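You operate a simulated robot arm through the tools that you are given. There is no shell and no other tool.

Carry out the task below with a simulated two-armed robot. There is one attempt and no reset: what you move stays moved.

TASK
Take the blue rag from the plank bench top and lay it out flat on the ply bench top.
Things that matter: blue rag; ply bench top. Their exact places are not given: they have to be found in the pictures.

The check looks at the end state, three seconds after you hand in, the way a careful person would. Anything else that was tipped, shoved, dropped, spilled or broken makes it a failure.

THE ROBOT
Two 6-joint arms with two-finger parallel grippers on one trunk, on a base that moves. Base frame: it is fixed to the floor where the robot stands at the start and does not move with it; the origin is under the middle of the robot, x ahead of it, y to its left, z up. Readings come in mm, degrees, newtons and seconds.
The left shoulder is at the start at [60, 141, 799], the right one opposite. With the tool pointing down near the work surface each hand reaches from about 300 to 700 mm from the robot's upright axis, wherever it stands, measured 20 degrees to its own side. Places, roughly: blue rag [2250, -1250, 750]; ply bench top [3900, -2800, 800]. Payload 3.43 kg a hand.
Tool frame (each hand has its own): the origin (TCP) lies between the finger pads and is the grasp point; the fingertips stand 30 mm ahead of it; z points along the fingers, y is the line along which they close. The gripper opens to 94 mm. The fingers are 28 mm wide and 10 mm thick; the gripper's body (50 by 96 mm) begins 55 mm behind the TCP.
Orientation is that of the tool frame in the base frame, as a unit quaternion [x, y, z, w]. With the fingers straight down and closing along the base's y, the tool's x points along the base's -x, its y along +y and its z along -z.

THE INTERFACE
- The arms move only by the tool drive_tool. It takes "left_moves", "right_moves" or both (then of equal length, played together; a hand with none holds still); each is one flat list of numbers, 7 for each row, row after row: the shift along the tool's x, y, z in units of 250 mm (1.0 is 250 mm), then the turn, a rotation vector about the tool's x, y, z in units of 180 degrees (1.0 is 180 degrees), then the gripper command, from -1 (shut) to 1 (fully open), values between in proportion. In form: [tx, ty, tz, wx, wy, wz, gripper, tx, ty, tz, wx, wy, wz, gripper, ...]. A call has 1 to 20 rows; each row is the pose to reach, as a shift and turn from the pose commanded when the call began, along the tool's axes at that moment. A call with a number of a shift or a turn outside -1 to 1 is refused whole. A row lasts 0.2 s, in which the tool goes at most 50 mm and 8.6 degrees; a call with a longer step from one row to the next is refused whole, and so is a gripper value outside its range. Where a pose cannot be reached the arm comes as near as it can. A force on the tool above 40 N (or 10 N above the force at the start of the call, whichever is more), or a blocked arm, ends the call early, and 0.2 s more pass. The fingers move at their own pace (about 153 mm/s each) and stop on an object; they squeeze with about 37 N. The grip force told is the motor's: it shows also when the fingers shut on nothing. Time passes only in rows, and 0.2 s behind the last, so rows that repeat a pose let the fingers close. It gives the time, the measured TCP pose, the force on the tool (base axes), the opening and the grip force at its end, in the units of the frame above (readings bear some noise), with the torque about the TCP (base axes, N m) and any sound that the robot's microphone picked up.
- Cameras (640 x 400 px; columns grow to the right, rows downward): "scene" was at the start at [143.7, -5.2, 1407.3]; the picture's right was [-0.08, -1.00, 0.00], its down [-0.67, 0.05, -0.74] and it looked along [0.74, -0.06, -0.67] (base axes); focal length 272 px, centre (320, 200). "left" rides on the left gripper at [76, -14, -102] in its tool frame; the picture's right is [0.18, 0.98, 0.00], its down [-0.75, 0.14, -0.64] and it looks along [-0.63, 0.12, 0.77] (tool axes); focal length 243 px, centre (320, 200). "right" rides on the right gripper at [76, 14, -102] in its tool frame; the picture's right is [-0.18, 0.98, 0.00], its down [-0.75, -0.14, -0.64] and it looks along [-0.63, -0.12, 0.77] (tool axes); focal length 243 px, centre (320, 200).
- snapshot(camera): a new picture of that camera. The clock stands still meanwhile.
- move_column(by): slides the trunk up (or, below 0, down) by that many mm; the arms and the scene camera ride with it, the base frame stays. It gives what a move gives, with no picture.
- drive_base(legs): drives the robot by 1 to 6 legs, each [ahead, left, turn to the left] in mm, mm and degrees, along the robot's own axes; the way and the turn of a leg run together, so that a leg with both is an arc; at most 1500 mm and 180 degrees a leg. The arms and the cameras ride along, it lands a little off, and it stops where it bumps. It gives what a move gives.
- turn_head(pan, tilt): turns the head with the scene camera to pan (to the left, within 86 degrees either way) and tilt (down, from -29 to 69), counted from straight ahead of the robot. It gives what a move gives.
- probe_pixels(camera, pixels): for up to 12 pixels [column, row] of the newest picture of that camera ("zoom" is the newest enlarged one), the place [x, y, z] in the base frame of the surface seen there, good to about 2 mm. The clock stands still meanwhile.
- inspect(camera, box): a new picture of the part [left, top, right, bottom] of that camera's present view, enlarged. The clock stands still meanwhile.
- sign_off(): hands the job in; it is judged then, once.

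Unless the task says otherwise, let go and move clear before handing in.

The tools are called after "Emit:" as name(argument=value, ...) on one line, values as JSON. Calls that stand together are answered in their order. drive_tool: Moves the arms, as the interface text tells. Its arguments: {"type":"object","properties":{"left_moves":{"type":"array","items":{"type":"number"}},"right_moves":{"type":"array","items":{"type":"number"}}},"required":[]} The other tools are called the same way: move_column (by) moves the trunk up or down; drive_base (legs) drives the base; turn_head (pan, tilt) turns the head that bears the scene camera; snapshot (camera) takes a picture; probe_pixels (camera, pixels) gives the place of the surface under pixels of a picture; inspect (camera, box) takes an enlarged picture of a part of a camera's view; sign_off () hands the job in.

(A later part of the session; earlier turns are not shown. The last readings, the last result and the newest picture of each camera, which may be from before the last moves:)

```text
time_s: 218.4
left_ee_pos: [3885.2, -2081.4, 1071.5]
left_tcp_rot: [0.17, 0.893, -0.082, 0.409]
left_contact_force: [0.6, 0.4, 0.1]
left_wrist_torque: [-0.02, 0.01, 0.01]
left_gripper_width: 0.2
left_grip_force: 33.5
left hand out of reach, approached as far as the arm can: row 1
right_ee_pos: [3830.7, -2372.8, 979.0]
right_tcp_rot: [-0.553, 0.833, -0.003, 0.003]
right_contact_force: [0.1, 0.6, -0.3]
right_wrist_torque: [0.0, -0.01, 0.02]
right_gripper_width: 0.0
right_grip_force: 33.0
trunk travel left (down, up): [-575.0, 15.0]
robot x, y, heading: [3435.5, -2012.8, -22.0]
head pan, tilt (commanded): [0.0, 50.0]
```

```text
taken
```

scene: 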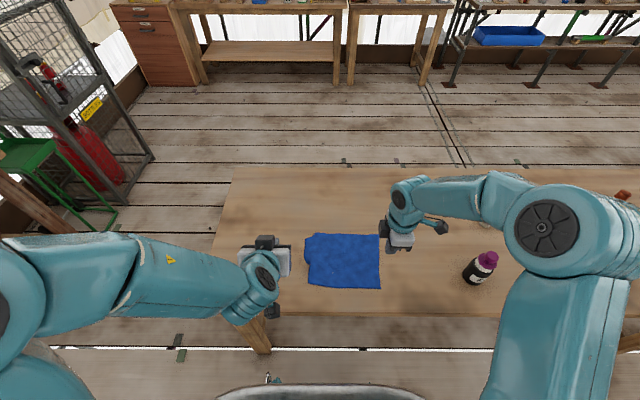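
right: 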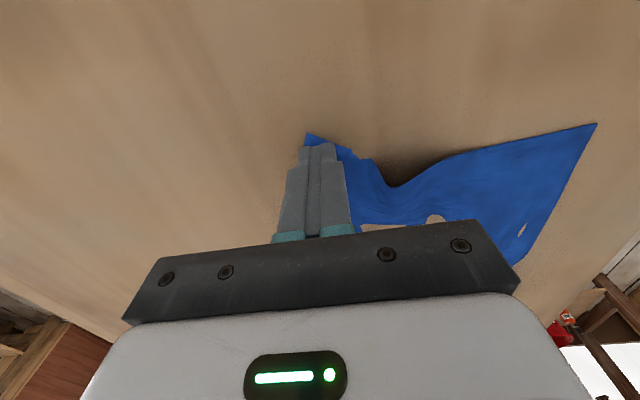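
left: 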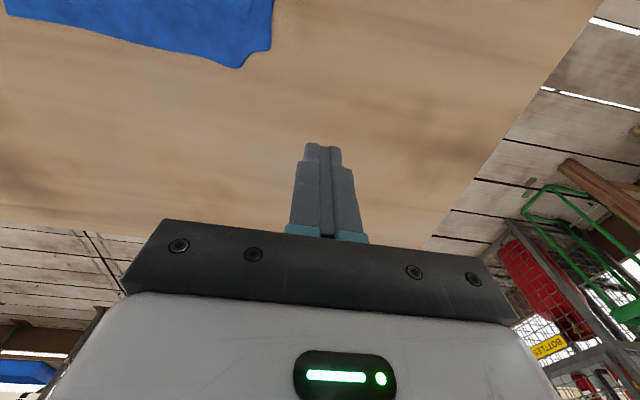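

The arm came free. I'll rotate the left tool back to pointing straight down.

Emit:
drive_tool(left_moves=[0, 0, 0, 0, 0.045, 0, -1, 0, 0, 0, 0, 0.09, 0, -1, 0, 0, 0, 0, 0.135, 0, -1, 0, 0, 0, 0, 0.18, 0, -1, 0, 0, 0, 0, 0.225, 0, -1, 0, 0, 0, 0, 0.269, 0, -1, 0, 0, 0, 0, 0.269, 0, -1])

Emit:
inspect(camera="scene", box=[290, 220, 400, 300])

Emit:
snapshot(camera="left")

```text
time_s: 220.0
left_ee_pos: [3883.5, -2081.6, 1069.6]
left_tcp_rot: [0.19, 0.982, -0.004, 0.007]
left_contact_force: [-0.4, 0.4, 0.4]
left_wrist_torque: [-0.03, -0.01, 0.01]
left_gripper_width: 0.1
left_grip_force: 32.4
right_ee_pos: [3830.8, -2373.8, 979.1]
right_tcp_rot: [-0.553, 0.833, -0.003, 0.003]
right_contact_force: [-0.6, -0.3, 0.2]
right_wrist_torque: [0.02, 0.01, 0.01]
right_gripper_width: 0.0
right_grip_force: 32.9
trunk travel left (down, up): [-575.0, 15.0]
robot x, y, heading: [3434.6, -2016.1, -22.0]
head pan, tilt (commanded): [0.0, 50.0]
```

```text
5.00 times, centred on (345, 260) of scene
```

zoom: 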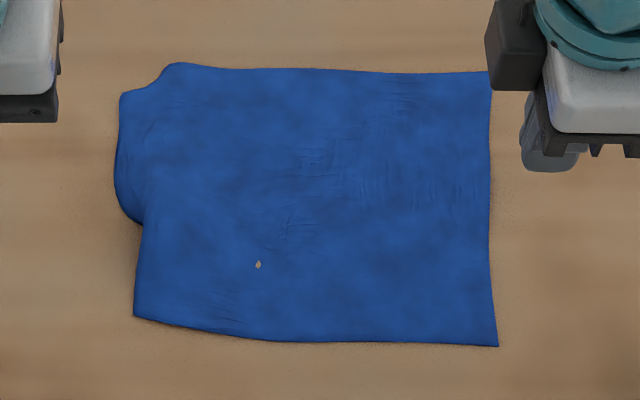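

```text
taken
```

left: 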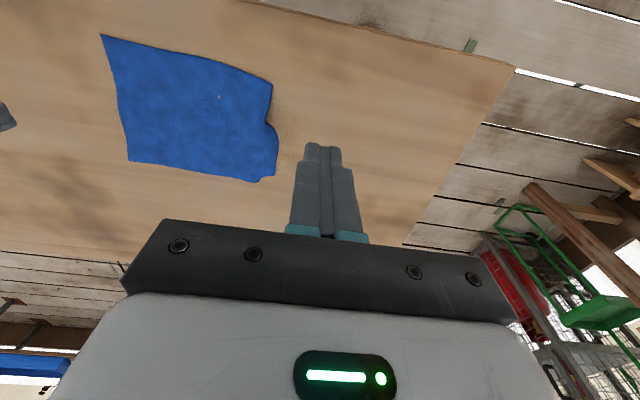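

Now I'll pull the whole rag about 40 mm toward the robot by its near corners with both hands, which stretches out the bump and brings A into easier reach. First I locate C and D precisely.

Emit:
probe_pixels(camera="zoom", pixels=[[136, 314], [496, 344], [490, 75], [122, 96], [175, 66], [118, 190], [143, 225], [300, 340], [150, 190], [300, 200]])

```text
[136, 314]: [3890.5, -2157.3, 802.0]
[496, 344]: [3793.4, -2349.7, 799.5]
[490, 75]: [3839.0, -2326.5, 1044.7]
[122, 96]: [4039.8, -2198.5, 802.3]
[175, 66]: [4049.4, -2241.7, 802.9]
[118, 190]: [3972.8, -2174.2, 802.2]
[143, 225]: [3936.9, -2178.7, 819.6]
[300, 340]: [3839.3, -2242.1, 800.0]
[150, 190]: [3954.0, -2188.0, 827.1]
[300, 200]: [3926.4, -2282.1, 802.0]
```

I'll bring the left hand over D and the right hand over C, just above the cloth.

Emit:
drive_tool(left_moves=[-0.06, -0.1, 0.08, 0, 0, 0, -1, -0.12, -0.2, 0.18, 0, 0, 0, -1, -0.17, -0.311, 0.3, 0, 0, 0, -1, -0.17, -0.311, 0.45, 0, 0, 0, -1, -0.17, -0.311, 0.6, 0, 0, 0, -1, -0.17, -0.311, 0.75, 0, 0, 0, -1, -0.17, -0.311, 0.86, 0, 0, 0, -1, -0.17, -0.311, 0.92, 0, 0, 0, -1, -0.17, -0.311, 0.92, 0, 0, 0, -1], right_moves=[-0.03, 0.07, 0.04, 0, 0, 0, -1, -0.069, 0.154, 0.1, 0, 0, 0, -1, -0.069, 0.154, 0.18, 0, 0, 0, -1, -0.069, 0.154, 0.28, 0, 0, 0, -1, -0.069, 0.154, 0.38, 0, 0, 0, -1, -0.069, 0.154, 0.46, 0, 0, 0, -1, -0.069, 0.154, 0.53, 0, 0, 0, -1, -0.069, 0.154, 0.56, 0, 0, 0, -1, -0.069, 0.154, 0.56, 0, 0, 0, -1])

Emit:
snapshot(camera="left")

Emit:
snapshot(camera="right")

```text
time_s: 222.0
left_ee_pos: [3897.5, -2173.5, 840.6]
left_tcp_rot: [0.189, 0.982, -0.004, 0.007]
left_contact_force: [-0.6, 0.2, 0.2]
left_wrist_torque: [0.02, 0.02, 0.02]
left_gripper_width: 0.0
left_grip_force: 32.8
right_ee_pos: [3801.7, -2343.1, 839.9]
right_tcp_rot: [-0.552, 0.834, -0.003, 0.004]
right_contact_force: [-0.1, -1.2, 0.3]
right_wrist_torque: [-0.04, -0.01, 0.0]
right_gripper_width: 0.2
right_grip_force: 33.0
trunk travel left (down, up): [-575.0, 15.0]
robot x, y, heading: [3437.2, -2012.9, -21.7]
head pan, tilt (commanded): [0.0, 50.0]
```

```text
taken
```

left: 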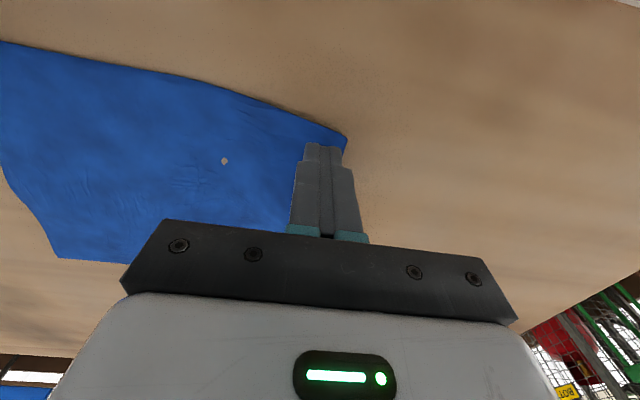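

```text
taken
```

right: 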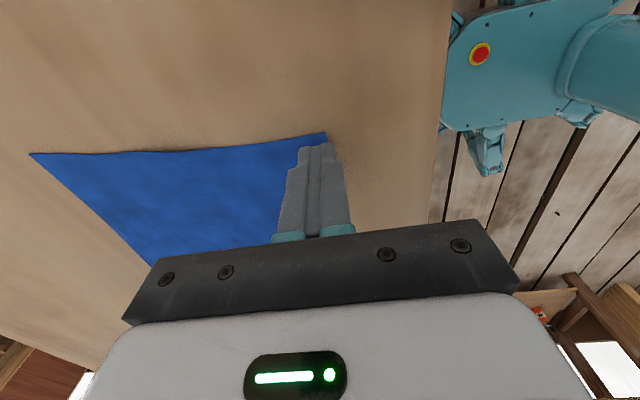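

The hem measures only about 216 mm, so a strip near D must be folded under too. The cleanest fix is to re-lay the rag as I did at first: lift both hands, turn the left hand 90° so both close across the hem, then pinch, lift and lay it out again.

Emit:
drive_tool(left_moves=[0, 0, -0.05, 0, 0, 0.045, -1, -0.02, -0.03, -0.12, 0, 0, 0.09, -1, -0.04, -0.06, -0.2, 0, 0, 0.136, -1, -0.06, -0.09, -0.28, 0, 0, 0.182, -0.4, -0.08, -0.12, -0.34, 0, 0, 0.227, 0.28, -0.091, -0.147, -0.36, 0, 0, 0.273, 0.28, -0.091, -0.147, -0.36, 0, 0, 0.318, 0.28, -0.091, -0.147, -0.36, 0, 0, 0.364, 0.28, -0.091, -0.147, -0.36, 0, 0, 0.409, 0.28, -0.091, -0.147, -0.36, 0, 0, 0.455, 0.28, -0.091, -0.147, -0.36, 0, 0, 0.49, 0.28, -0.091, -0.147, -0.36, 0, 0, 0.49, 0.28], right_moves=[0, 0, -0.05, 0, 0, 0, -1, 0, 0, -0.12, 0, 0, 0, -1, 0.05, 0, -0.25, 0, 0, 0, -1, 0.15, 0, -0.38, 0, 0, 0, -1, 0.25, 0, -0.5, 0, 0, 0, -1, 0.35, 0, -0.56, 0, 0, 0, -0.5, 0.4, 0, -0.56, 0, 0, 0, 0.28, 0.4, 0, -0.56, 0, 0, 0, 0.28, 0.4, 0, -0.56, 0, 0, 0, 0.28, 0.4, 0, -0.56, 0, 0, 0, 0.28, 0.4, 0, -0.56, 0, 0, 0, 0.28, 0.4, 0, -0.56, 0, 0, 0, 0.28])

Emit:
snapshot(camera="left")

Emit:
inspect(camera="scene", box=[280, 210, 410, 310])

```text
time_s: 224.6
left_ee_pos: [3904.4, -2215.7, 929.3]
left_tcp_rot: [0.819, 0.574, 0.001, 0.006]
left_contact_force: [0.1, -0.5, 0.6]
left_wrist_torque: [-0.02, -0.02, 0.02]
left_gripper_width: 60.4
left_grip_force: 0.0
right_ee_pos: [3764.7, -2435.9, 979.0]
right_tcp_rot: [-0.553, 0.833, -0.002, 0.003]
right_contact_force: [-0.9, 0.7, 0.5]
right_wrist_torque: [0.02, -0.02, -0.01]
right_gripper_width: 60.1
right_grip_force: 0.0
trunk travel left (down, up): [-575.0, 15.0]
robot x, y, heading: [3434.7, -2014.5, -21.9]
head pan, tilt (commanded): [0.0, 50.0]
```

```text
taken
```

left: 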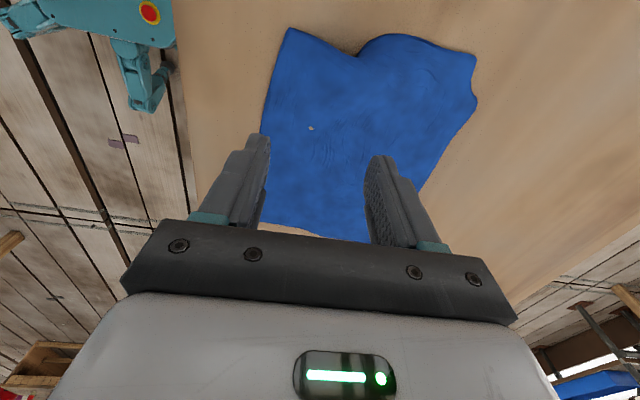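

```text
4.00 times, centred on (345, 260) of scene
```

zoom: 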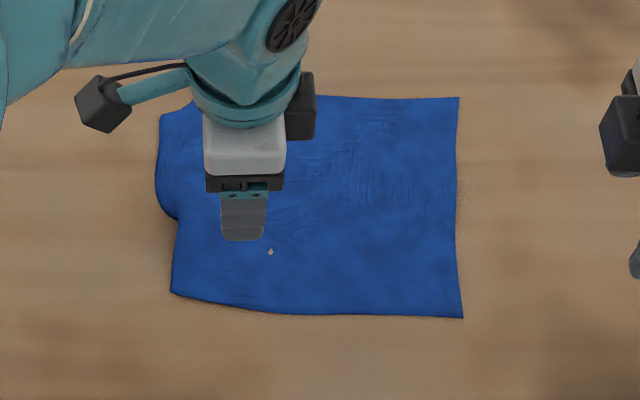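

The left hand is turned and sits about 50 mm from D, 43 mm inside the hem. I'll lower it to just above the cloth and check.

Emit:
drive_tool(left_moves=[0, 0.008, 0.1, 0, 0, 0, 0.28, 0, 0.016, 0.2, 0, 0, 0, 0.28, 0, 0.016, 0.29, 0, 0, 0, 0.28, 0, 0.016, 0.34, 0, 0, 0, 0.28, 0, 0.016, 0.36, 0, 0, 0, 0.28, 0, 0.016, 0.36, 0, 0, 0, 0.28])

Emit:
snapshot(camera="left")

```text
time_s: 226.0
left_ee_pos: [3909.9, -2219.3, 839.9]
left_tcp_rot: [0.819, 0.573, 0.001, 0.006]
left_contact_force: [-0.3, 0.2, -0.9]
left_wrist_torque: [-0.03, 0.0, 0.03]
left_gripper_width: 60.3
left_grip_force: 0.1
right_ee_pos: [3763.7, -2435.0, 977.9]
right_tcp_rot: [-0.553, 0.833, -0.002, 0.004]
right_contact_force: [0.4, 0.2, -0.4]
right_wrist_torque: [-0.01, 0.02, -0.01]
right_gripper_width: 60.3
right_grip_force: 0.1
trunk travel left (down, up): [-575.0, 15.0]
robot x, y, heading: [3436.4, -2014.4, -21.8]
head pan, tilt (commanded): [0.0, 50.0]
```

```text
taken
```

left: 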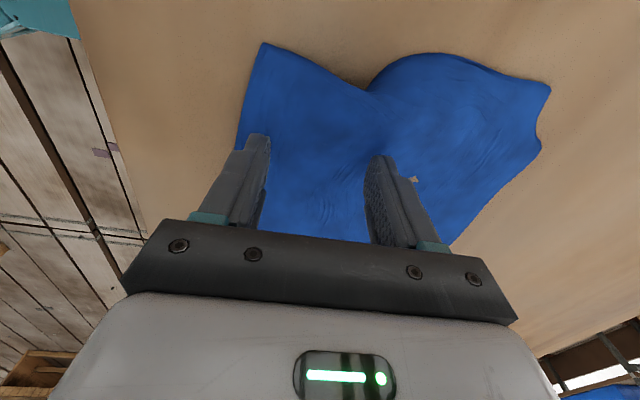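

The outer finger is just inside the hem and the inner one well on the cloth. I'll press and close halfway.

Emit:
drive_tool(left_moves=[0, 0, 0.02, 0, 0, 0, 0.28, 0, 0, 0.036, 0, 0, 0, 0.28, 0, 0, 0.044, 0, 0, 0, 0.28, 0, 0, 0.046, 0, 0, 0, 0.2, 0, 0, 0.046, 0, 0, 0, 0.1, 0, 0, 0.046, 0, 0, 0, 0, 0, 0, 0.046, 0, 0, 0, -0.1, 0, 0, 0.046, 0, 0, 0, -0.2, 0, 0, 0.046, 0, 0, 0, -0.3])

Emit:
inspect(camera="left", box=[140, 20, 500, 265])

```text
time_s: 227.0
left_ee_pos: [3913.2, -2221.0, 831.9]
left_tcp_rot: [0.818, 0.575, 0.003, 0.012]
left_contact_force: [-1.5, 0.5, 22.9]
left_wrist_torque: [-0.07, 0.11, 0.03]
left_gripper_width: 2.7
left_grip_force: 17.5
right_ee_pos: [3764.5, -2435.8, 978.3]
right_tcp_rot: [-0.552, 0.834, -0.004, 0.003]
right_contact_force: [-0.1, -0.5, -0.1]
right_wrist_torque: [-0.01, 0.01, 0.03]
right_gripper_width: 60.2
right_grip_force: 0.1
trunk travel left (down, up): [-575.0, 15.0]
robot x, y, heading: [3434.6, -2010.6, -22.0]
head pan, tilt (commanded): [0.0, 50.0]
stopped in row 5 (left hand): the force on the tool passed its limit at 50 N (the readings are from after the stop); the commanded pose is now the measured one
```

```text
1.63 times, centred on (320, 142) of left
```

zoom: 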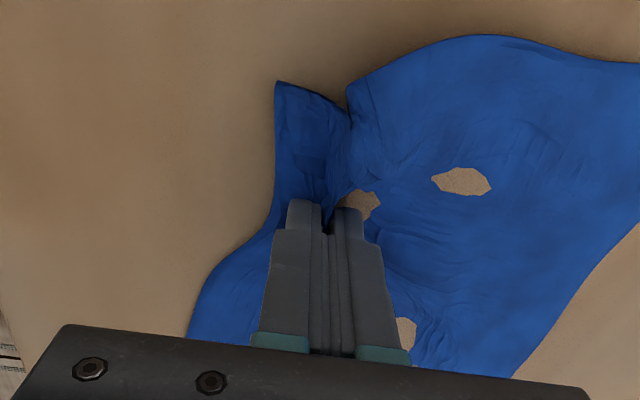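

The call stopped on force but the fingers closed on cloth at 2.7 mm. I'll firm up the grip and lift slightly to test.

Emit:
drive_tool(left_moves=[0, 0, -0.004, 0, 0, 0, -1, 0, 0, -0.008, 0, 0, 0, -1, 0, 0, -0.008, 0, 0, 0, -1, 0, 0, -0.03, 0, 0, 0, -1, 0, 0, -0.06, 0, 0, 0, -1, 0, 0, -0.09, 0, 0, 0, -1, 0, 0, -0.12, 0, 0, 0, -1, 0, 0, -0.12, 0, 0, 0, -1])

Emit:
inspect(camera="left", box=[140, 20, 500, 265])

Emit:
inspect(camera="scene", box=[280, 210, 410, 310])

```text
time_s: 228.8
left_ee_pos: [3910.8, -2220.5, 860.9]
left_tcp_rot: [0.819, 0.574, 0.002, 0.008]
left_contact_force: [0.0, 0.8, -0.7]
left_wrist_torque: [0.0, -0.01, -0.01]
left_gripper_width: 2.6
left_grip_force: 36.7
right_ee_pos: [3764.4, -2435.0, 978.3]
right_tcp_rot: [-0.553, 0.833, -0.001, 0.003]
right_contact_force: [0.1, -0.4, -0.2]
right_wrist_torque: [-0.01, 0.0, -0.01]
right_gripper_width: 60.3
right_grip_force: 0.1
trunk travel left (down, up): [-575.0, 15.0]
robot x, y, heading: [3437.5, -2013.7, -22.0]
head pan, tilt (commanded): [0.0, 50.0]
```

```text
1.63 times, centred on (320, 142) of left
```

zoom: 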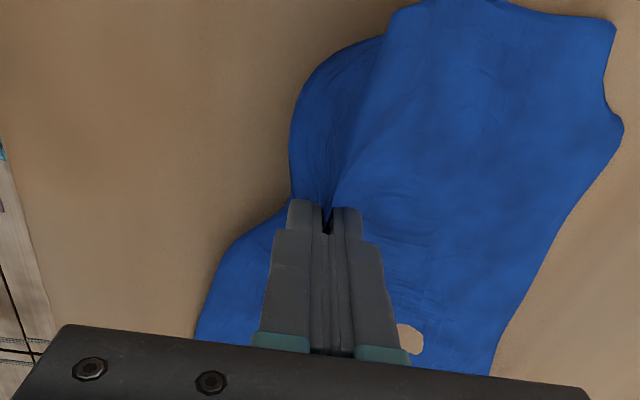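

```text
4.00 times, centred on (345, 260) of scene
```

zoom: 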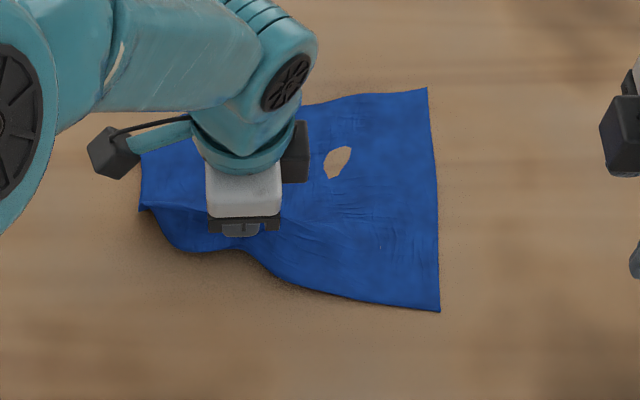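

The left grip holds (2.6 mm). Next, corner C for the right hand — I'll measure it.

Emit:
probe_pixels(camera="zoom", pixels=[[439, 309], [400, 304], [360, 297], [320, 286], [280, 268], [437, 250], [435, 200], [427, 90], [400, 270], [142, 208], [240, 250]])

```text
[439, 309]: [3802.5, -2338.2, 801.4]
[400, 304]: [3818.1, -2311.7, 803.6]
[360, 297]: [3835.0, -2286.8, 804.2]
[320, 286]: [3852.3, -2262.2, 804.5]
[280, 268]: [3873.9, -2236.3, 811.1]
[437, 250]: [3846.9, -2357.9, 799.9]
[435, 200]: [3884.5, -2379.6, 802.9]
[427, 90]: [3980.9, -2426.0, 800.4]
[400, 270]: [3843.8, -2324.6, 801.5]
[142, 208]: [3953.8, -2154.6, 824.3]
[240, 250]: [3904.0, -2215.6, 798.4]
```

I'll bring the right hand over a point 55 mm from C and 44 mm inside the hem.

Emit:
drive_tool(right_moves=[-0.16, -0.05, 0, 0, 0, 0, 0.28, -0.32, -0.1, 0.03, 0, 0, 0, 0.28, -0.48, -0.15, 0.09, 0, 0, 0, 0.28, -0.633, -0.2, 0.18, 0, 0, 0, 0.28, -0.633, -0.2, 0.3, 0, 0, 0, 0.28, -0.633, -0.2, 0.42, 0, 0, 0, 0.28, -0.633, -0.2, 0.51, 0, 0, 0, 0.28, -0.633, -0.2, 0.55, 0, 0, 0, 0.28, -0.633, -0.2, 0.55, 0, 0, 0, 0.28])

Emit:
snapshot(camera="right")

Emit:
inspect(camera="scene", box=[280, 210, 410, 310])

```text
time_s: 230.8
left_ee_pos: [3912.0, -2220.3, 859.9]
left_tcp_rot: [0.819, 0.574, 0.002, 0.007]
left_contact_force: [0.0, -0.4, 0.2]
left_wrist_torque: [0.04, 0.02, 0.02]
left_gripper_width: 2.4
left_grip_force: 37.4
right_ee_pos: [3874.6, -2311.6, 839.8]
right_tcp_rot: [-0.553, 0.833, -0.002, 0.004]
right_contact_force: [0.2, 0.4, 0.4]
right_wrist_torque: [0.01, -0.01, -0.02]
right_gripper_width: 60.2
right_grip_force: 0.1
trunk travel left (down, up): [-575.0, 15.0]
robot x, y, heading: [3437.3, -2014.6, -21.6]
head pan, tilt (commanded): [0.0, 50.0]
```

```text
taken
```

right: 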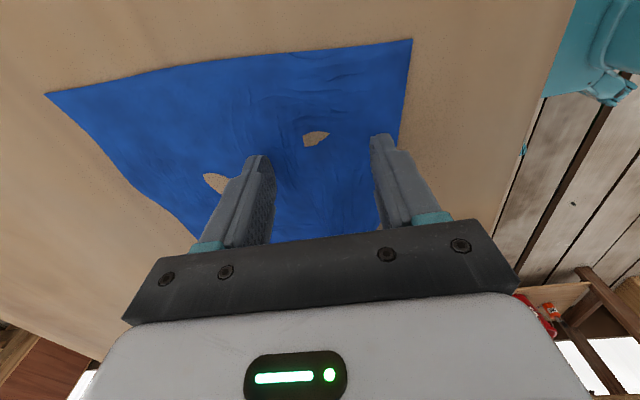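

```text
4.00 times, centred on (345, 260) of scene
```

zoom: 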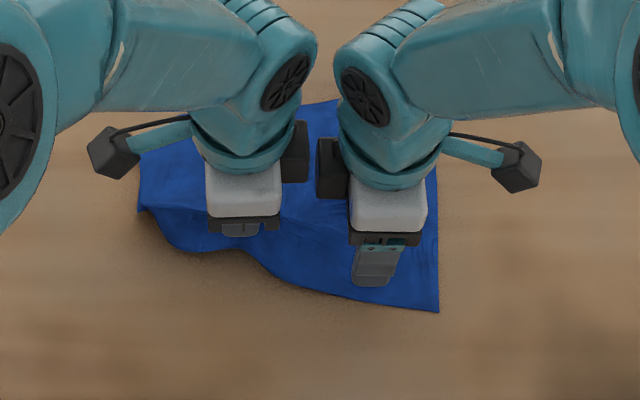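

Right hand in place, both fingers on the cloth. I'll press lightly and close.

Emit:
drive_tool(right_moves=[0, 0, 0.02, 0, 0, 0, 0.28, 0, 0, 0.034, 0, 0, 0, 0.28, 0, 0, 0.04, 0, 0, 0, 0.28, 0, 0, 0.04, 0, 0, 0, 0.2, 0, 0, 0.04, 0, 0, 0, 0.1, 0, 0, 0.04, 0, 0, 0, 0, 0, 0, 0.04, 0, 0, 0, -0.1, 0, 0, 0.04, 0, 0, 0, -0.2, 0, 0, 0.04, 0, 0, 0, -0.3])

Emit:
inspect(camera="right", box=[140, 20, 500, 265])

```text
time_s: 232.8
left_ee_pos: [3911.3, -2220.5, 859.3]
left_tcp_rot: [0.818, 0.575, 0.002, 0.008]
left_contact_force: [-0.1, -1.1, 0.2]
left_wrist_torque: [0.07, 0.03, 0.01]
left_gripper_width: 2.4
left_grip_force: 37.3
right_ee_pos: [3873.0, -2308.9, 832.1]
right_tcp_rot: [-0.553, 0.833, -0.003, 0.003]
right_contact_force: [1.6, 0.0, 11.8]
right_wrist_torque: [0.03, 0.2, 0.03]
right_gripper_width: 31.7
right_grip_force: 0.1
trunk travel left (down, up): [-575.0, 15.0]
robot x, y, heading: [3439.2, -2012.9, -21.8]
head pan, tilt (commanded): [0.0, 50.0]
```

```text
1.63 times, centred on (320, 142) of right
```

zoom: 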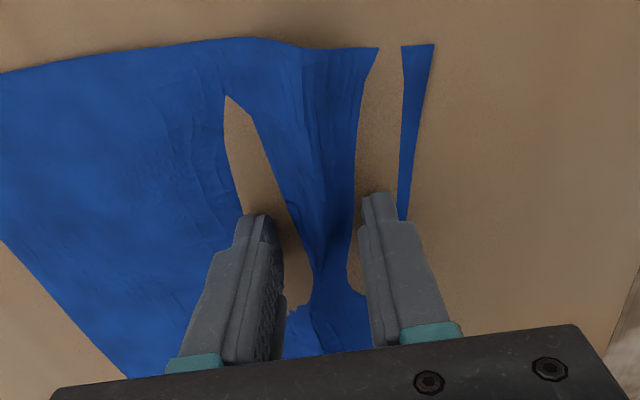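

The fold stands up between the fingers. I'll close fully.

Emit:
drive_tool(right_moves=[0, 0, 0, 0, 0, 0, -0.4, 0, 0, 0, 0, 0, 0, -0.5, 0, 0, 0, 0, 0, 0, -0.6, 0, 0, 0, 0, 0, 0, -0.7, 0, 0, 0, 0, 0, 0, -0.8, 0, 0, 0, 0, 0, 0, -0.9, 0, 0, 0, 0, 0, 0, -1, 0, 0, 0, 0, 0, 0, -1, 0, 0, -0.004, 0, 0, 0, -1, 0, 0, -0.04, 0, 0, 0, -1, 0, 0, -0.08, 0, 0, 0, -1, 0, 0, -0.112, 0, 0, 0, -1, 0, 0, -0.112, 0, 0, 0, -1])

Emit:
inspect(camera="right", box=[140, 20, 500, 265])

Emit:
inspect(camera="scene", box=[280, 210, 410, 310])

```text
time_s: 235.6
left_ee_pos: [3910.7, -2220.2, 860.4]
left_tcp_rot: [0.818, 0.576, 0.002, 0.009]
left_contact_force: [-1.0, -0.2, 0.5]
left_wrist_torque: [-0.04, 0.08, 0.0]
left_gripper_width: 2.4
left_grip_force: 37.3
right_ee_pos: [3872.2, -2307.3, 859.2]
right_tcp_rot: [-0.553, 0.833, -0.003, 0.003]
right_contact_force: [0.0, 0.7, -0.5]
right_wrist_torque: [-0.04, 0.01, 0.01]
right_gripper_width: 2.6
right_grip_force: 37.0
trunk travel left (down, up): [-575.0, 15.0]
robot x, y, heading: [3435.5, -2014.6, -22.0]
head pan, tilt (commanded): [0.0, 50.0]
```

```text
1.63 times, centred on (320, 142) of right
```

zoom: 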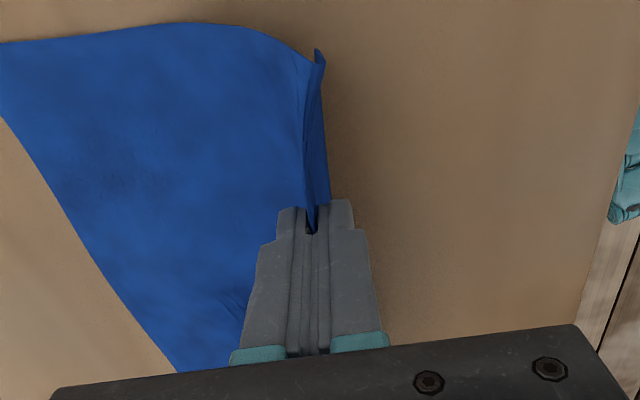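

```text
4.00 times, centred on (345, 260) of scene
```

zoom: 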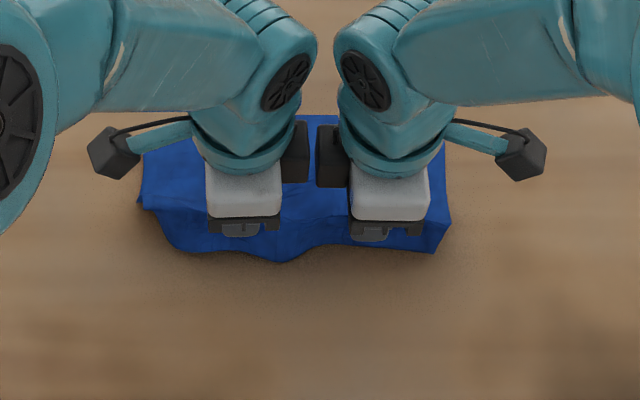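

Both hands hold folds along the hem. I'll lift both 150 mm together while spreading them about 20 mm each, so the far corners hang free.

Emit:
drive_tool(left_moves=[0.01, 0, -0.06, 0, 0, 0, -1, 0.02, 0, -0.13, 0, 0, 0, -1, 0.03, 0, -0.2, 0, 0, 0, -1, 0.04, 0, -0.27, 0, 0, 0, -1, 0.05, 0, -0.34, 0, 0, 0, -1, 0.06, 0, -0.41, 0, 0, 0, -1, 0.07, 0, -0.48, 0, 0, 0, -1, 0.08, 0, -0.55, 0, 0, 0, -1, 0.08, 0, -0.6, 0, 0, 0, -1, 0.08, 0, -0.6, 0, 0, 0, -1, 0.08, 0, -0.6, 0, 0, 0, -1], right_moves=[0.01, 0, -0.06, 0, 0, 0, -1, 0.02, 0, -0.13, 0, 0, 0, -1, 0.03, 0, -0.2, 0, 0, 0, -1, 0.04, 0, -0.27, 0, 0, 0, -1, 0.05, 0, -0.34, 0, 0, 0, -1, 0.06, 0, -0.41, 0, 0, 0, -1, 0.07, 0, -0.48, 0, 0, 0, -1, 0.08, 0, -0.55, 0, 0, 0, -1, 0.08, 0, -0.6, 0, 0, 0, -1, 0.08, 0, -0.6, 0, 0, 0, -1, 0.08, 0, -0.6, 0, 0, 0, -1])

Emit:
inspect(camera="scene", box=[270, 190, 410, 310])

Emit:
snapshot(camera="left")

Emit:
snapshot(camera="right")

```text
time_s: 237.0
left_ee_pos: [3913.8, -2208.5, 959.2]
left_tcp_rot: [0.818, 0.575, -0.001, 0.013]
left_contact_force: [-5.6, -13.0, -0.1]
left_wrist_torque: [-0.43, 0.21, 0.02]
left_gripper_width: 2.3
left_grip_force: 37.2
right_ee_pos: [3867.0, -2316.5, 956.7]
right_tcp_rot: [-0.553, 0.833, -0.002, 0.008]
right_contact_force: [5.4, 12.3, 0.0]
right_wrist_torque: [0.35, -0.19, -0.06]
right_gripper_width: 2.4
right_grip_force: 37.1
trunk travel left (down, up): [-575.0, 15.0]
robot x, y, heading: [3434.1, -2013.5, -21.9]
head pan, tilt (commanded): [0.0, 50.0]
stopped in row 6 (left hand): the force on the tool passed its limit at 42 N (the readings are from after the stop); the commanded pose is now the measured one
```

```text
3.33 times, centred on (340, 250) of scene
```

zoom: 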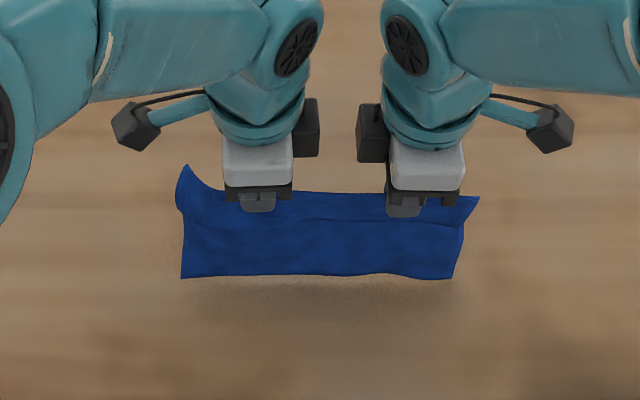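

```text
taken
```

left: 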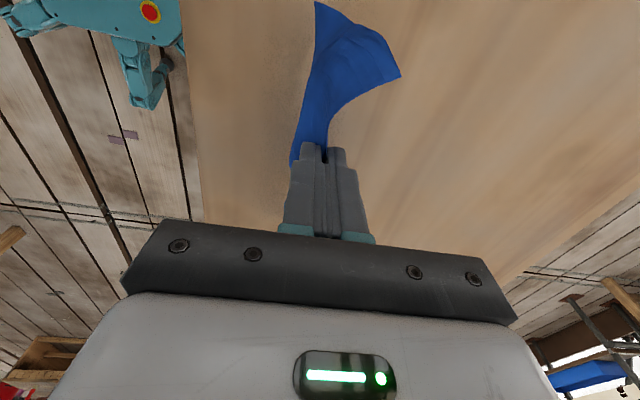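

```text
taken
```

right: 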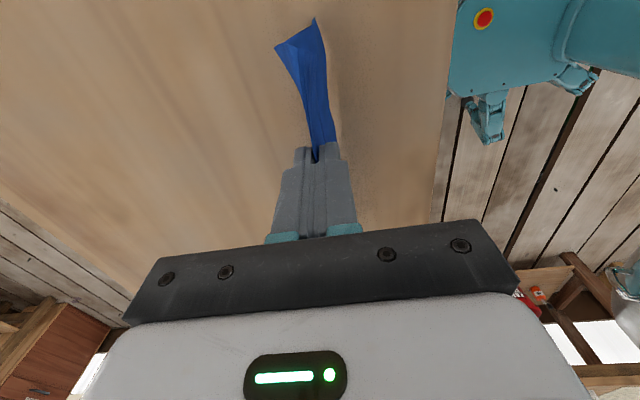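

The rag now hangs as a clean taut sheet; A (185,165), D (182,277), C (452,278) and B (480,197) all look sharp. I'll zoom in to confirm A and D.

Emit:
inspect(camera="scene", box=[285, 225, 345, 285])

Emit:
inspect(camera="left", box=[240, 0, 440, 170])

Emit:
inspect(camera="scene", box=[355, 230, 395, 280])

```text
6.67 times, centred on (315, 255) of scene
```

zoom: 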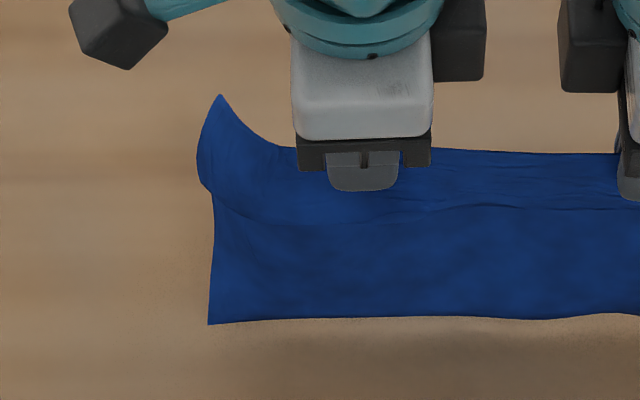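

```text
2.35 times, centred on (340, 85) of left
```

zoom: 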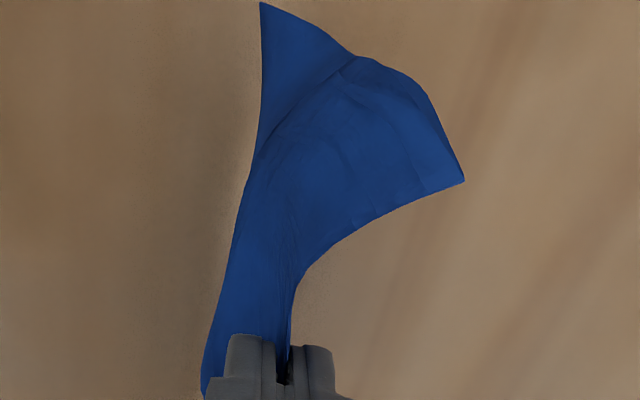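

```text
8.00 times, centred on (375, 255) of scene
```

zoom: 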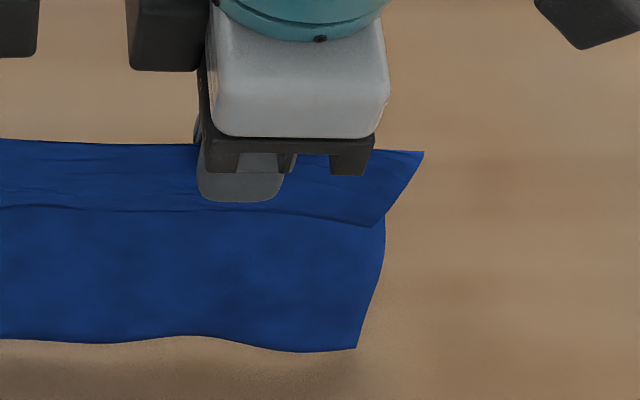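

Emit:
probe_pixels(camera="left", pixels=[[317, 6], [398, 74], [345, 35], [370, 55], [300, 140], [330, 120]])

Emit:
inspect(camera="scene", box=[280, 215, 400, 295])

Emit:
probe_pixels(camera="zoom", pixels=[[74, 100], [65, 262], [62, 160], [240, 190], [240, 150], [240, 255], [430, 118], [396, 270], [405, 165], [408, 200], [300, 230], [110, 130]])

```text
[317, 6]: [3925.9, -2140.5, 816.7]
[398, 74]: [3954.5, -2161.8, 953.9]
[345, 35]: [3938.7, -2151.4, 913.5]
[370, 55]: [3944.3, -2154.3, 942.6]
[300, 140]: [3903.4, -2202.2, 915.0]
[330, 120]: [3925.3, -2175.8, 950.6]
```

```text
5.00 times, centred on (340, 255) of scene
```

zoom: 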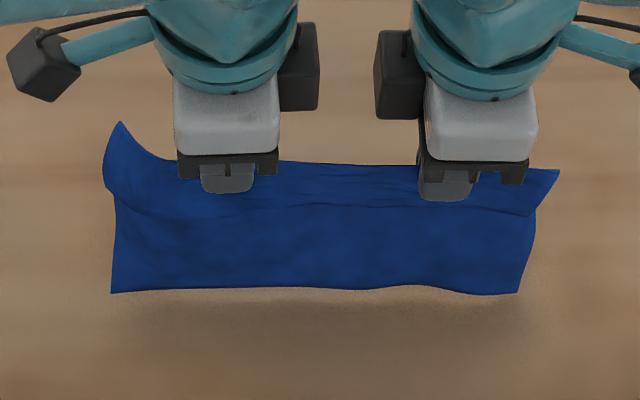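

```text
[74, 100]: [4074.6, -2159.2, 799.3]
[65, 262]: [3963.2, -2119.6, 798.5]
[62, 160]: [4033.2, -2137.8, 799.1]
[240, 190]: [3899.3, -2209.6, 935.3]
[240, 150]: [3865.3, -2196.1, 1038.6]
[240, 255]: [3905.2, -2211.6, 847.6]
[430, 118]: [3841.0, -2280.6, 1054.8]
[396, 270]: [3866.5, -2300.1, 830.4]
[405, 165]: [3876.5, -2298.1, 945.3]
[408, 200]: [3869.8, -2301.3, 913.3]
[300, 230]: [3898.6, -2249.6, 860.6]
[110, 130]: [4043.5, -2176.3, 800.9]
```

The measurements show all four corners are free (left edge sums to about 190 mm). I'll raise slightly, ease the tension, and carry the rag 75 mm forward to the start of the lay-down.

Emit:
drive_tool(left_moves=[-0.008, 0.04, -0.06, 0, 0, 0, -1, -0.008, 0.1, -0.1, 0, 0, 0, -1, -0.008, 0.16, -0.1, 0, 0, 0, -1, -0.008, 0.22, -0.1, 0, 0, 0, -1, -0.008, 0.28, -0.1, 0, 0, 0, -1, -0.008, 0.3, -0.1, 0, 0, 0, -1, -0.008, 0.3, -0.1, 0, 0, 0, -1, -0.008, 0.3, -0.1, 0, 0, 0, -1], right_moves=[-0.008, -0.04, -0.06, 0, 0, 0, -1, -0.008, -0.1, -0.1, 0, 0, 0, -1, -0.008, -0.16, -0.1, 0, 0, 0, -1, -0.008, -0.22, -0.1, 0, 0, 0, -1, -0.008, -0.28, -0.1, 0, 0, 0, -1, -0.008, -0.3, -0.1, 0, 0, 0, -1, -0.008, -0.3, -0.1, 0, 0, 0, -1, -0.008, -0.3, -0.1, 0, 0, 0, -1])

Emit:
inspect(camera="scene", box=[270, 190, 410, 290])

```text
time_s: 238.8
left_ee_pos: [3985.4, -2236.0, 987.3]
left_tcp_rot: [0.818, 0.575, -0.001, 0.013]
left_contact_force: [-9.7, -17.4, -1.5]
left_wrist_torque: [-0.52, 0.24, -0.06]
left_gripper_width: 2.1
left_grip_force: 37.6
right_ee_pos: [3936.0, -2345.1, 982.0]
right_tcp_rot: [-0.552, 0.834, -0.002, 0.007]
right_contact_force: [9.6, 18.6, 0.7]
right_wrist_torque: [0.53, -0.27, -0.02]
right_gripper_width: 2.5
right_grip_force: 36.8
trunk travel left (down, up): [-575.0, 15.0]
robot x, y, heading: [3438.5, -2017.6, -21.8]
head pan, tilt (commanded): [0.0, 50.0]
```

```text
4.00 times, centred on (340, 240) of scene
```

zoom: 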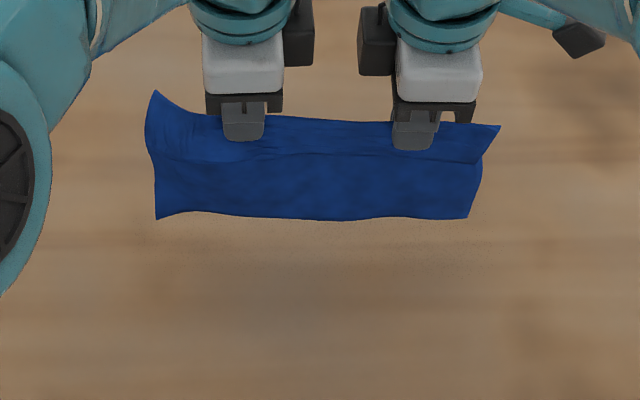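

The sheet is taut and off the table. I'll ease the tension a bit and draw both hands back while lowering, so the far edge lands and trails forward.

Emit:
drive_tool(left_moves=[-0.008, -0.016, 0.06, 0, 0, 0, -1, -0.016, -0.048, 0.12, 0, 0, 0, -1, -0.016, -0.088, 0.168, 0, 0, 0, -1, -0.016, -0.136, 0.2, 0, 0, 0, -1, -0.016, -0.184, 0.228, 0, 0, 0, -1, -0.016, -0.232, 0.256, 0, 0, 0, -1, -0.016, -0.28, 0.284, 0, 0, 0, -1, -0.016, -0.328, 0.316, 0, 0, 0, -1, -0.016, -0.376, 0.348, 0, 0, 0, -1, -0.016, -0.424, 0.38, 0, 0, 0, -1, -0.016, -0.472, 0.412, 0, 0, 0, -1, -0.016, -0.504, 0.436, 0, 0, 0, -1], right_moves=[-0.008, 0.016, 0.06, 0, 0, 0, -1, -0.016, 0.048, 0.12, 0, 0, 0, -1, -0.016, 0.088, 0.168, 0, 0, 0, -1, -0.016, 0.136, 0.2, 0, 0, 0, -1, -0.016, 0.184, 0.228, 0, 0, 0, -1, -0.016, 0.232, 0.256, 0, 0, 0, -1, -0.016, 0.28, 0.284, 0, 0, 0, -1, -0.016, 0.328, 0.316, 0, 0, 0, -1, -0.016, 0.376, 0.348, 0, 0, 0, -1, -0.016, 0.424, 0.38, 0, 0, 0, -1, -0.016, 0.472, 0.412, 0, 0, 0, -1, -0.016, 0.504, 0.436, 0, 0, 0, -1])

Emit:
inspect(camera="scene", box=[270, 200, 410, 310])

Emit:
snapshot(camera="left")

Emit:
snapshot(camera="right")

```text
time_s: 241.4
left_ee_pos: [3864.1, -2198.2, 873.6]
left_tcp_rot: [0.818, 0.574, 0.0, 0.012]
left_contact_force: [0.4, 0.6, -0.2]
left_wrist_torque: [0.01, 0.0, -0.01]
left_gripper_width: 2.3
left_grip_force: 37.5
right_ee_pos: [3822.5, -2293.6, 873.4]
right_tcp_rot: [-0.552, 0.834, -0.002, 0.007]
right_contact_force: [-0.1, -0.7, 1.1]
right_wrist_torque: [0.02, -0.02, -0.02]
right_gripper_width: 2.6
right_grip_force: 37.3
trunk travel left (down, up): [-575.0, 15.0]
robot x, y, heading: [3433.5, -2012.6, -21.9]
head pan, tilt (commanded): [0.0, 50.0]
```

```text
3.64 times, centred on (340, 255) of scene
```

zoom: 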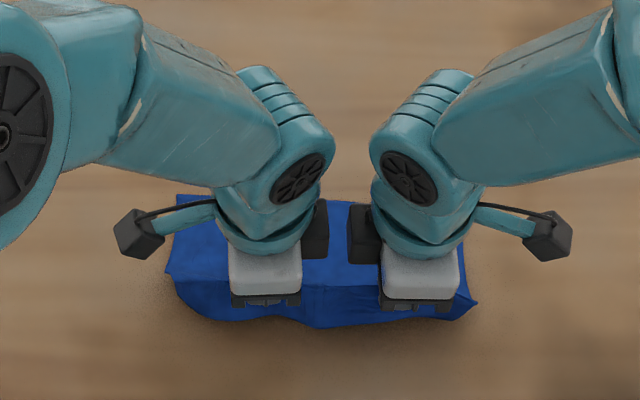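

```text
taken
```

left: 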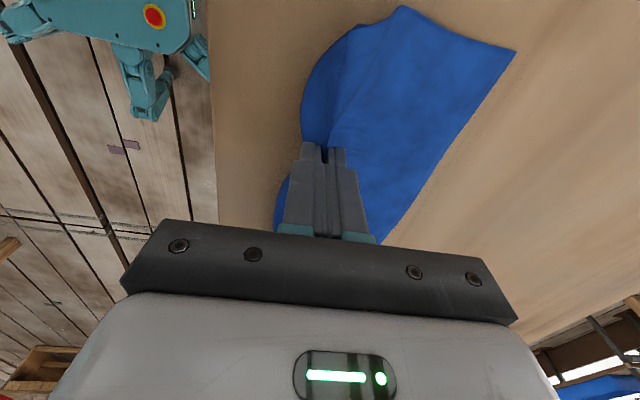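

```text
taken
```

right: 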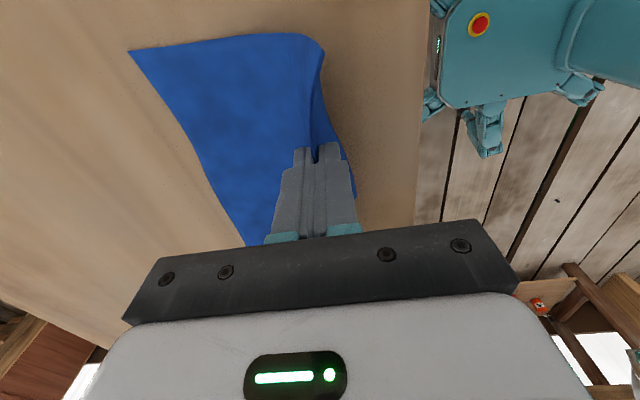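

A (left view 515,48) and B (right view 130,52) have landed as sharp, flat corners. I'll lower the rest while moving forward 20 mm so the hem strip trails toward the robot.

Emit:
drive_tool(left_moves=[0, 0.01, 0.03, 0, 0, 0, -1, 0, 0.024, 0.06, 0, 0, 0, -1, 0, 0.04, 0.09, 0, 0, 0, -1, 0, 0.058, 0.118, 0, 0, 0, -1, 0, 0.076, 0.14, 0, 0, 0, -1, 0, 0.088, 0.152, 0, 0, 0, -1, 0, 0.088, 0.152, 0, 0, 0, -1], right_moves=[0, -0.01, 0.03, 0, 0, 0, -1, 0, -0.024, 0.06, 0, 0, 0, -1, 0, -0.04, 0.09, 0, 0, 0, -1, 0, -0.058, 0.118, 0, 0, 0, -1, 0, -0.076, 0.14, 0, 0, 0, -1, 0, -0.088, 0.152, 0, 0, 0, -1, 0, -0.088, 0.152, 0, 0, 0, -1])

Emit:
inspect(camera="left", box=[200, 0, 520, 250])

Emit:
inspect(camera="right", box=[120, 0, 440, 250])

Emit:
inspect(camera="scene", box=[270, 200, 410, 310])

```text
time_s: 243.0
left_ee_pos: [3885.7, -2204.8, 836.3]
left_tcp_rot: [0.818, 0.574, 0.0, 0.012]
left_contact_force: [-1.4, -1.7, 4.7]
left_wrist_torque: [-0.03, 0.09, -0.04]
left_gripper_width: 2.3
left_grip_force: 36.9
right_ee_pos: [3844.7, -2303.6, 836.2]
right_tcp_rot: [-0.553, 0.833, -0.001, 0.006]
right_contact_force: [0.6, 1.0, 2.7]
right_wrist_torque: [0.07, 0.03, -0.03]
right_gripper_width: 2.8
right_grip_force: 37.5
trunk travel left (down, up): [-575.0, 15.0]
robot x, y, heading: [3435.3, -2013.9, -21.7]
head pan, tilt (commanded): [0.0, 50.0]
```

```text
1.60 times, centred on (360, 125) of left
```

zoom: 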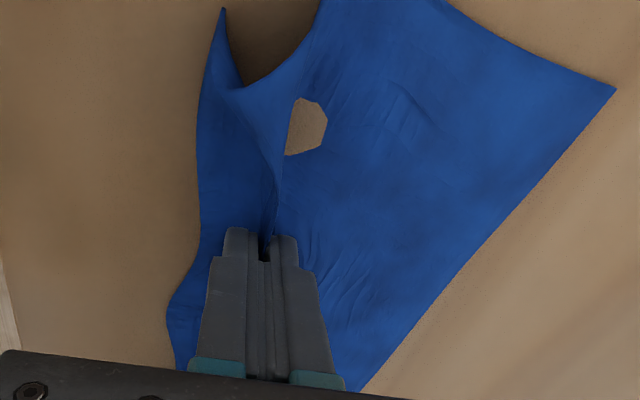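

```text
1.60 times, centred on (280, 125) of right
```

zoom: 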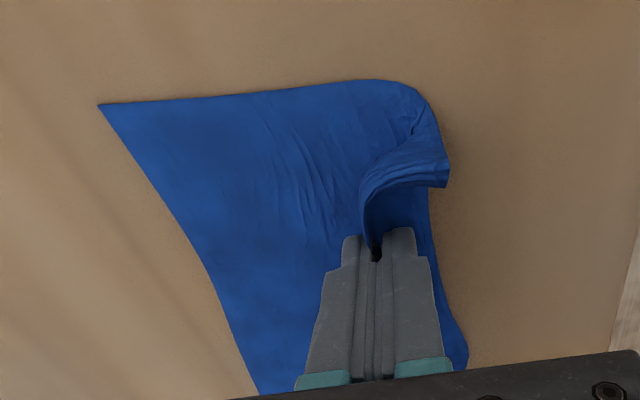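

```text
3.64 times, centred on (340, 255) of scene
```

zoom: 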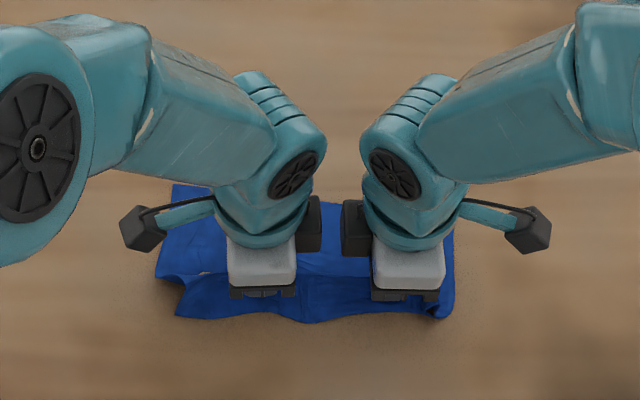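

D has opened out cleanly, but C curled under on the right (right zoom 445,180). I'll lift just the right hand 70 mm, shifting back a little, to let C hang free again.

Emit:
drive_tool(right_moves=[0, 0.01, -0.05, 0, 0, 0, -1, 0, 0.03, -0.1, 0, 0, 0, -1, 0.01, 0.05, -0.16, 0, 0, 0, -1, 0.02, 0.08, -0.22, 0, 0, 0, -1, 0.03, 0.11, -0.28, 0, 0, 0, -1, 0.03, 0.14, -0.28, 0, 0, 0, -1, 0.03, 0.14, -0.28, 0, 0, 0, -1, 0.03, 0.14, -0.28, 0, 0, 0, -1])

Emit:
inspect(camera="right", box=[120, 0, 440, 250])

Emit:
inspect(camera="scene", box=[270, 200, 410, 310])

```text
time_s: 244.1
left_ee_pos: [3884.7, -2210.7, 840.0]
left_tcp_rot: [0.819, 0.574, -0.002, 0.018]
left_contact_force: [-10.0, -9.4, 10.1]
left_wrist_torque: [-0.42, 0.36, -0.09]
left_gripper_width: 2.6
left_grip_force: 37.4
right_ee_pos: [3822.7, -2296.4, 891.3]
right_tcp_rot: [-0.553, 0.833, -0.003, 0.012]
right_contact_force: [10.0, 9.5, -9.6]
right_wrist_torque: [0.15, -0.25, -0.14]
right_gripper_width: 2.6
right_grip_force: 37.1
trunk travel left (down, up): [-575.0, 15.0]
robot x, y, heading: [3433.0, -2013.3, -21.7]
head pan, tilt (commanded): [0.0, 50.0]
stopped in row 5 (left hand): the force on the tool passed its limit at 45 N (the readings are from after the stop); the commanded pose is now the measured one
```

```text
1.60 times, centred on (280, 125) of right
```

zoom: 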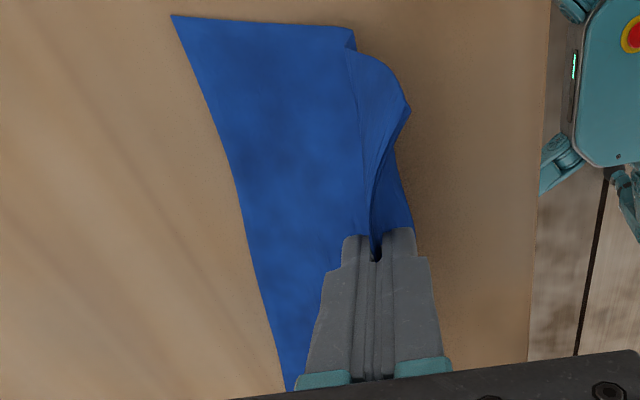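

```text
3.64 times, centred on (340, 255) of scene
```

zoom: 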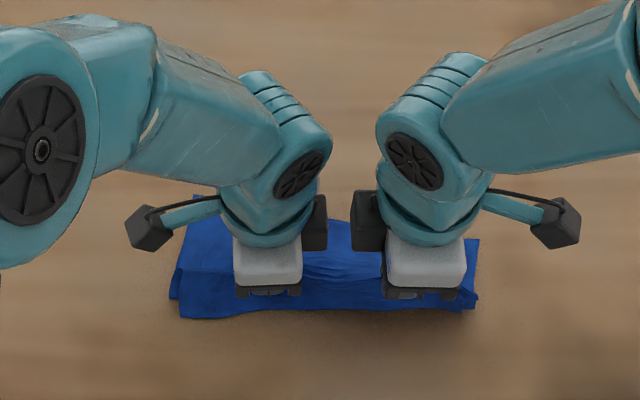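

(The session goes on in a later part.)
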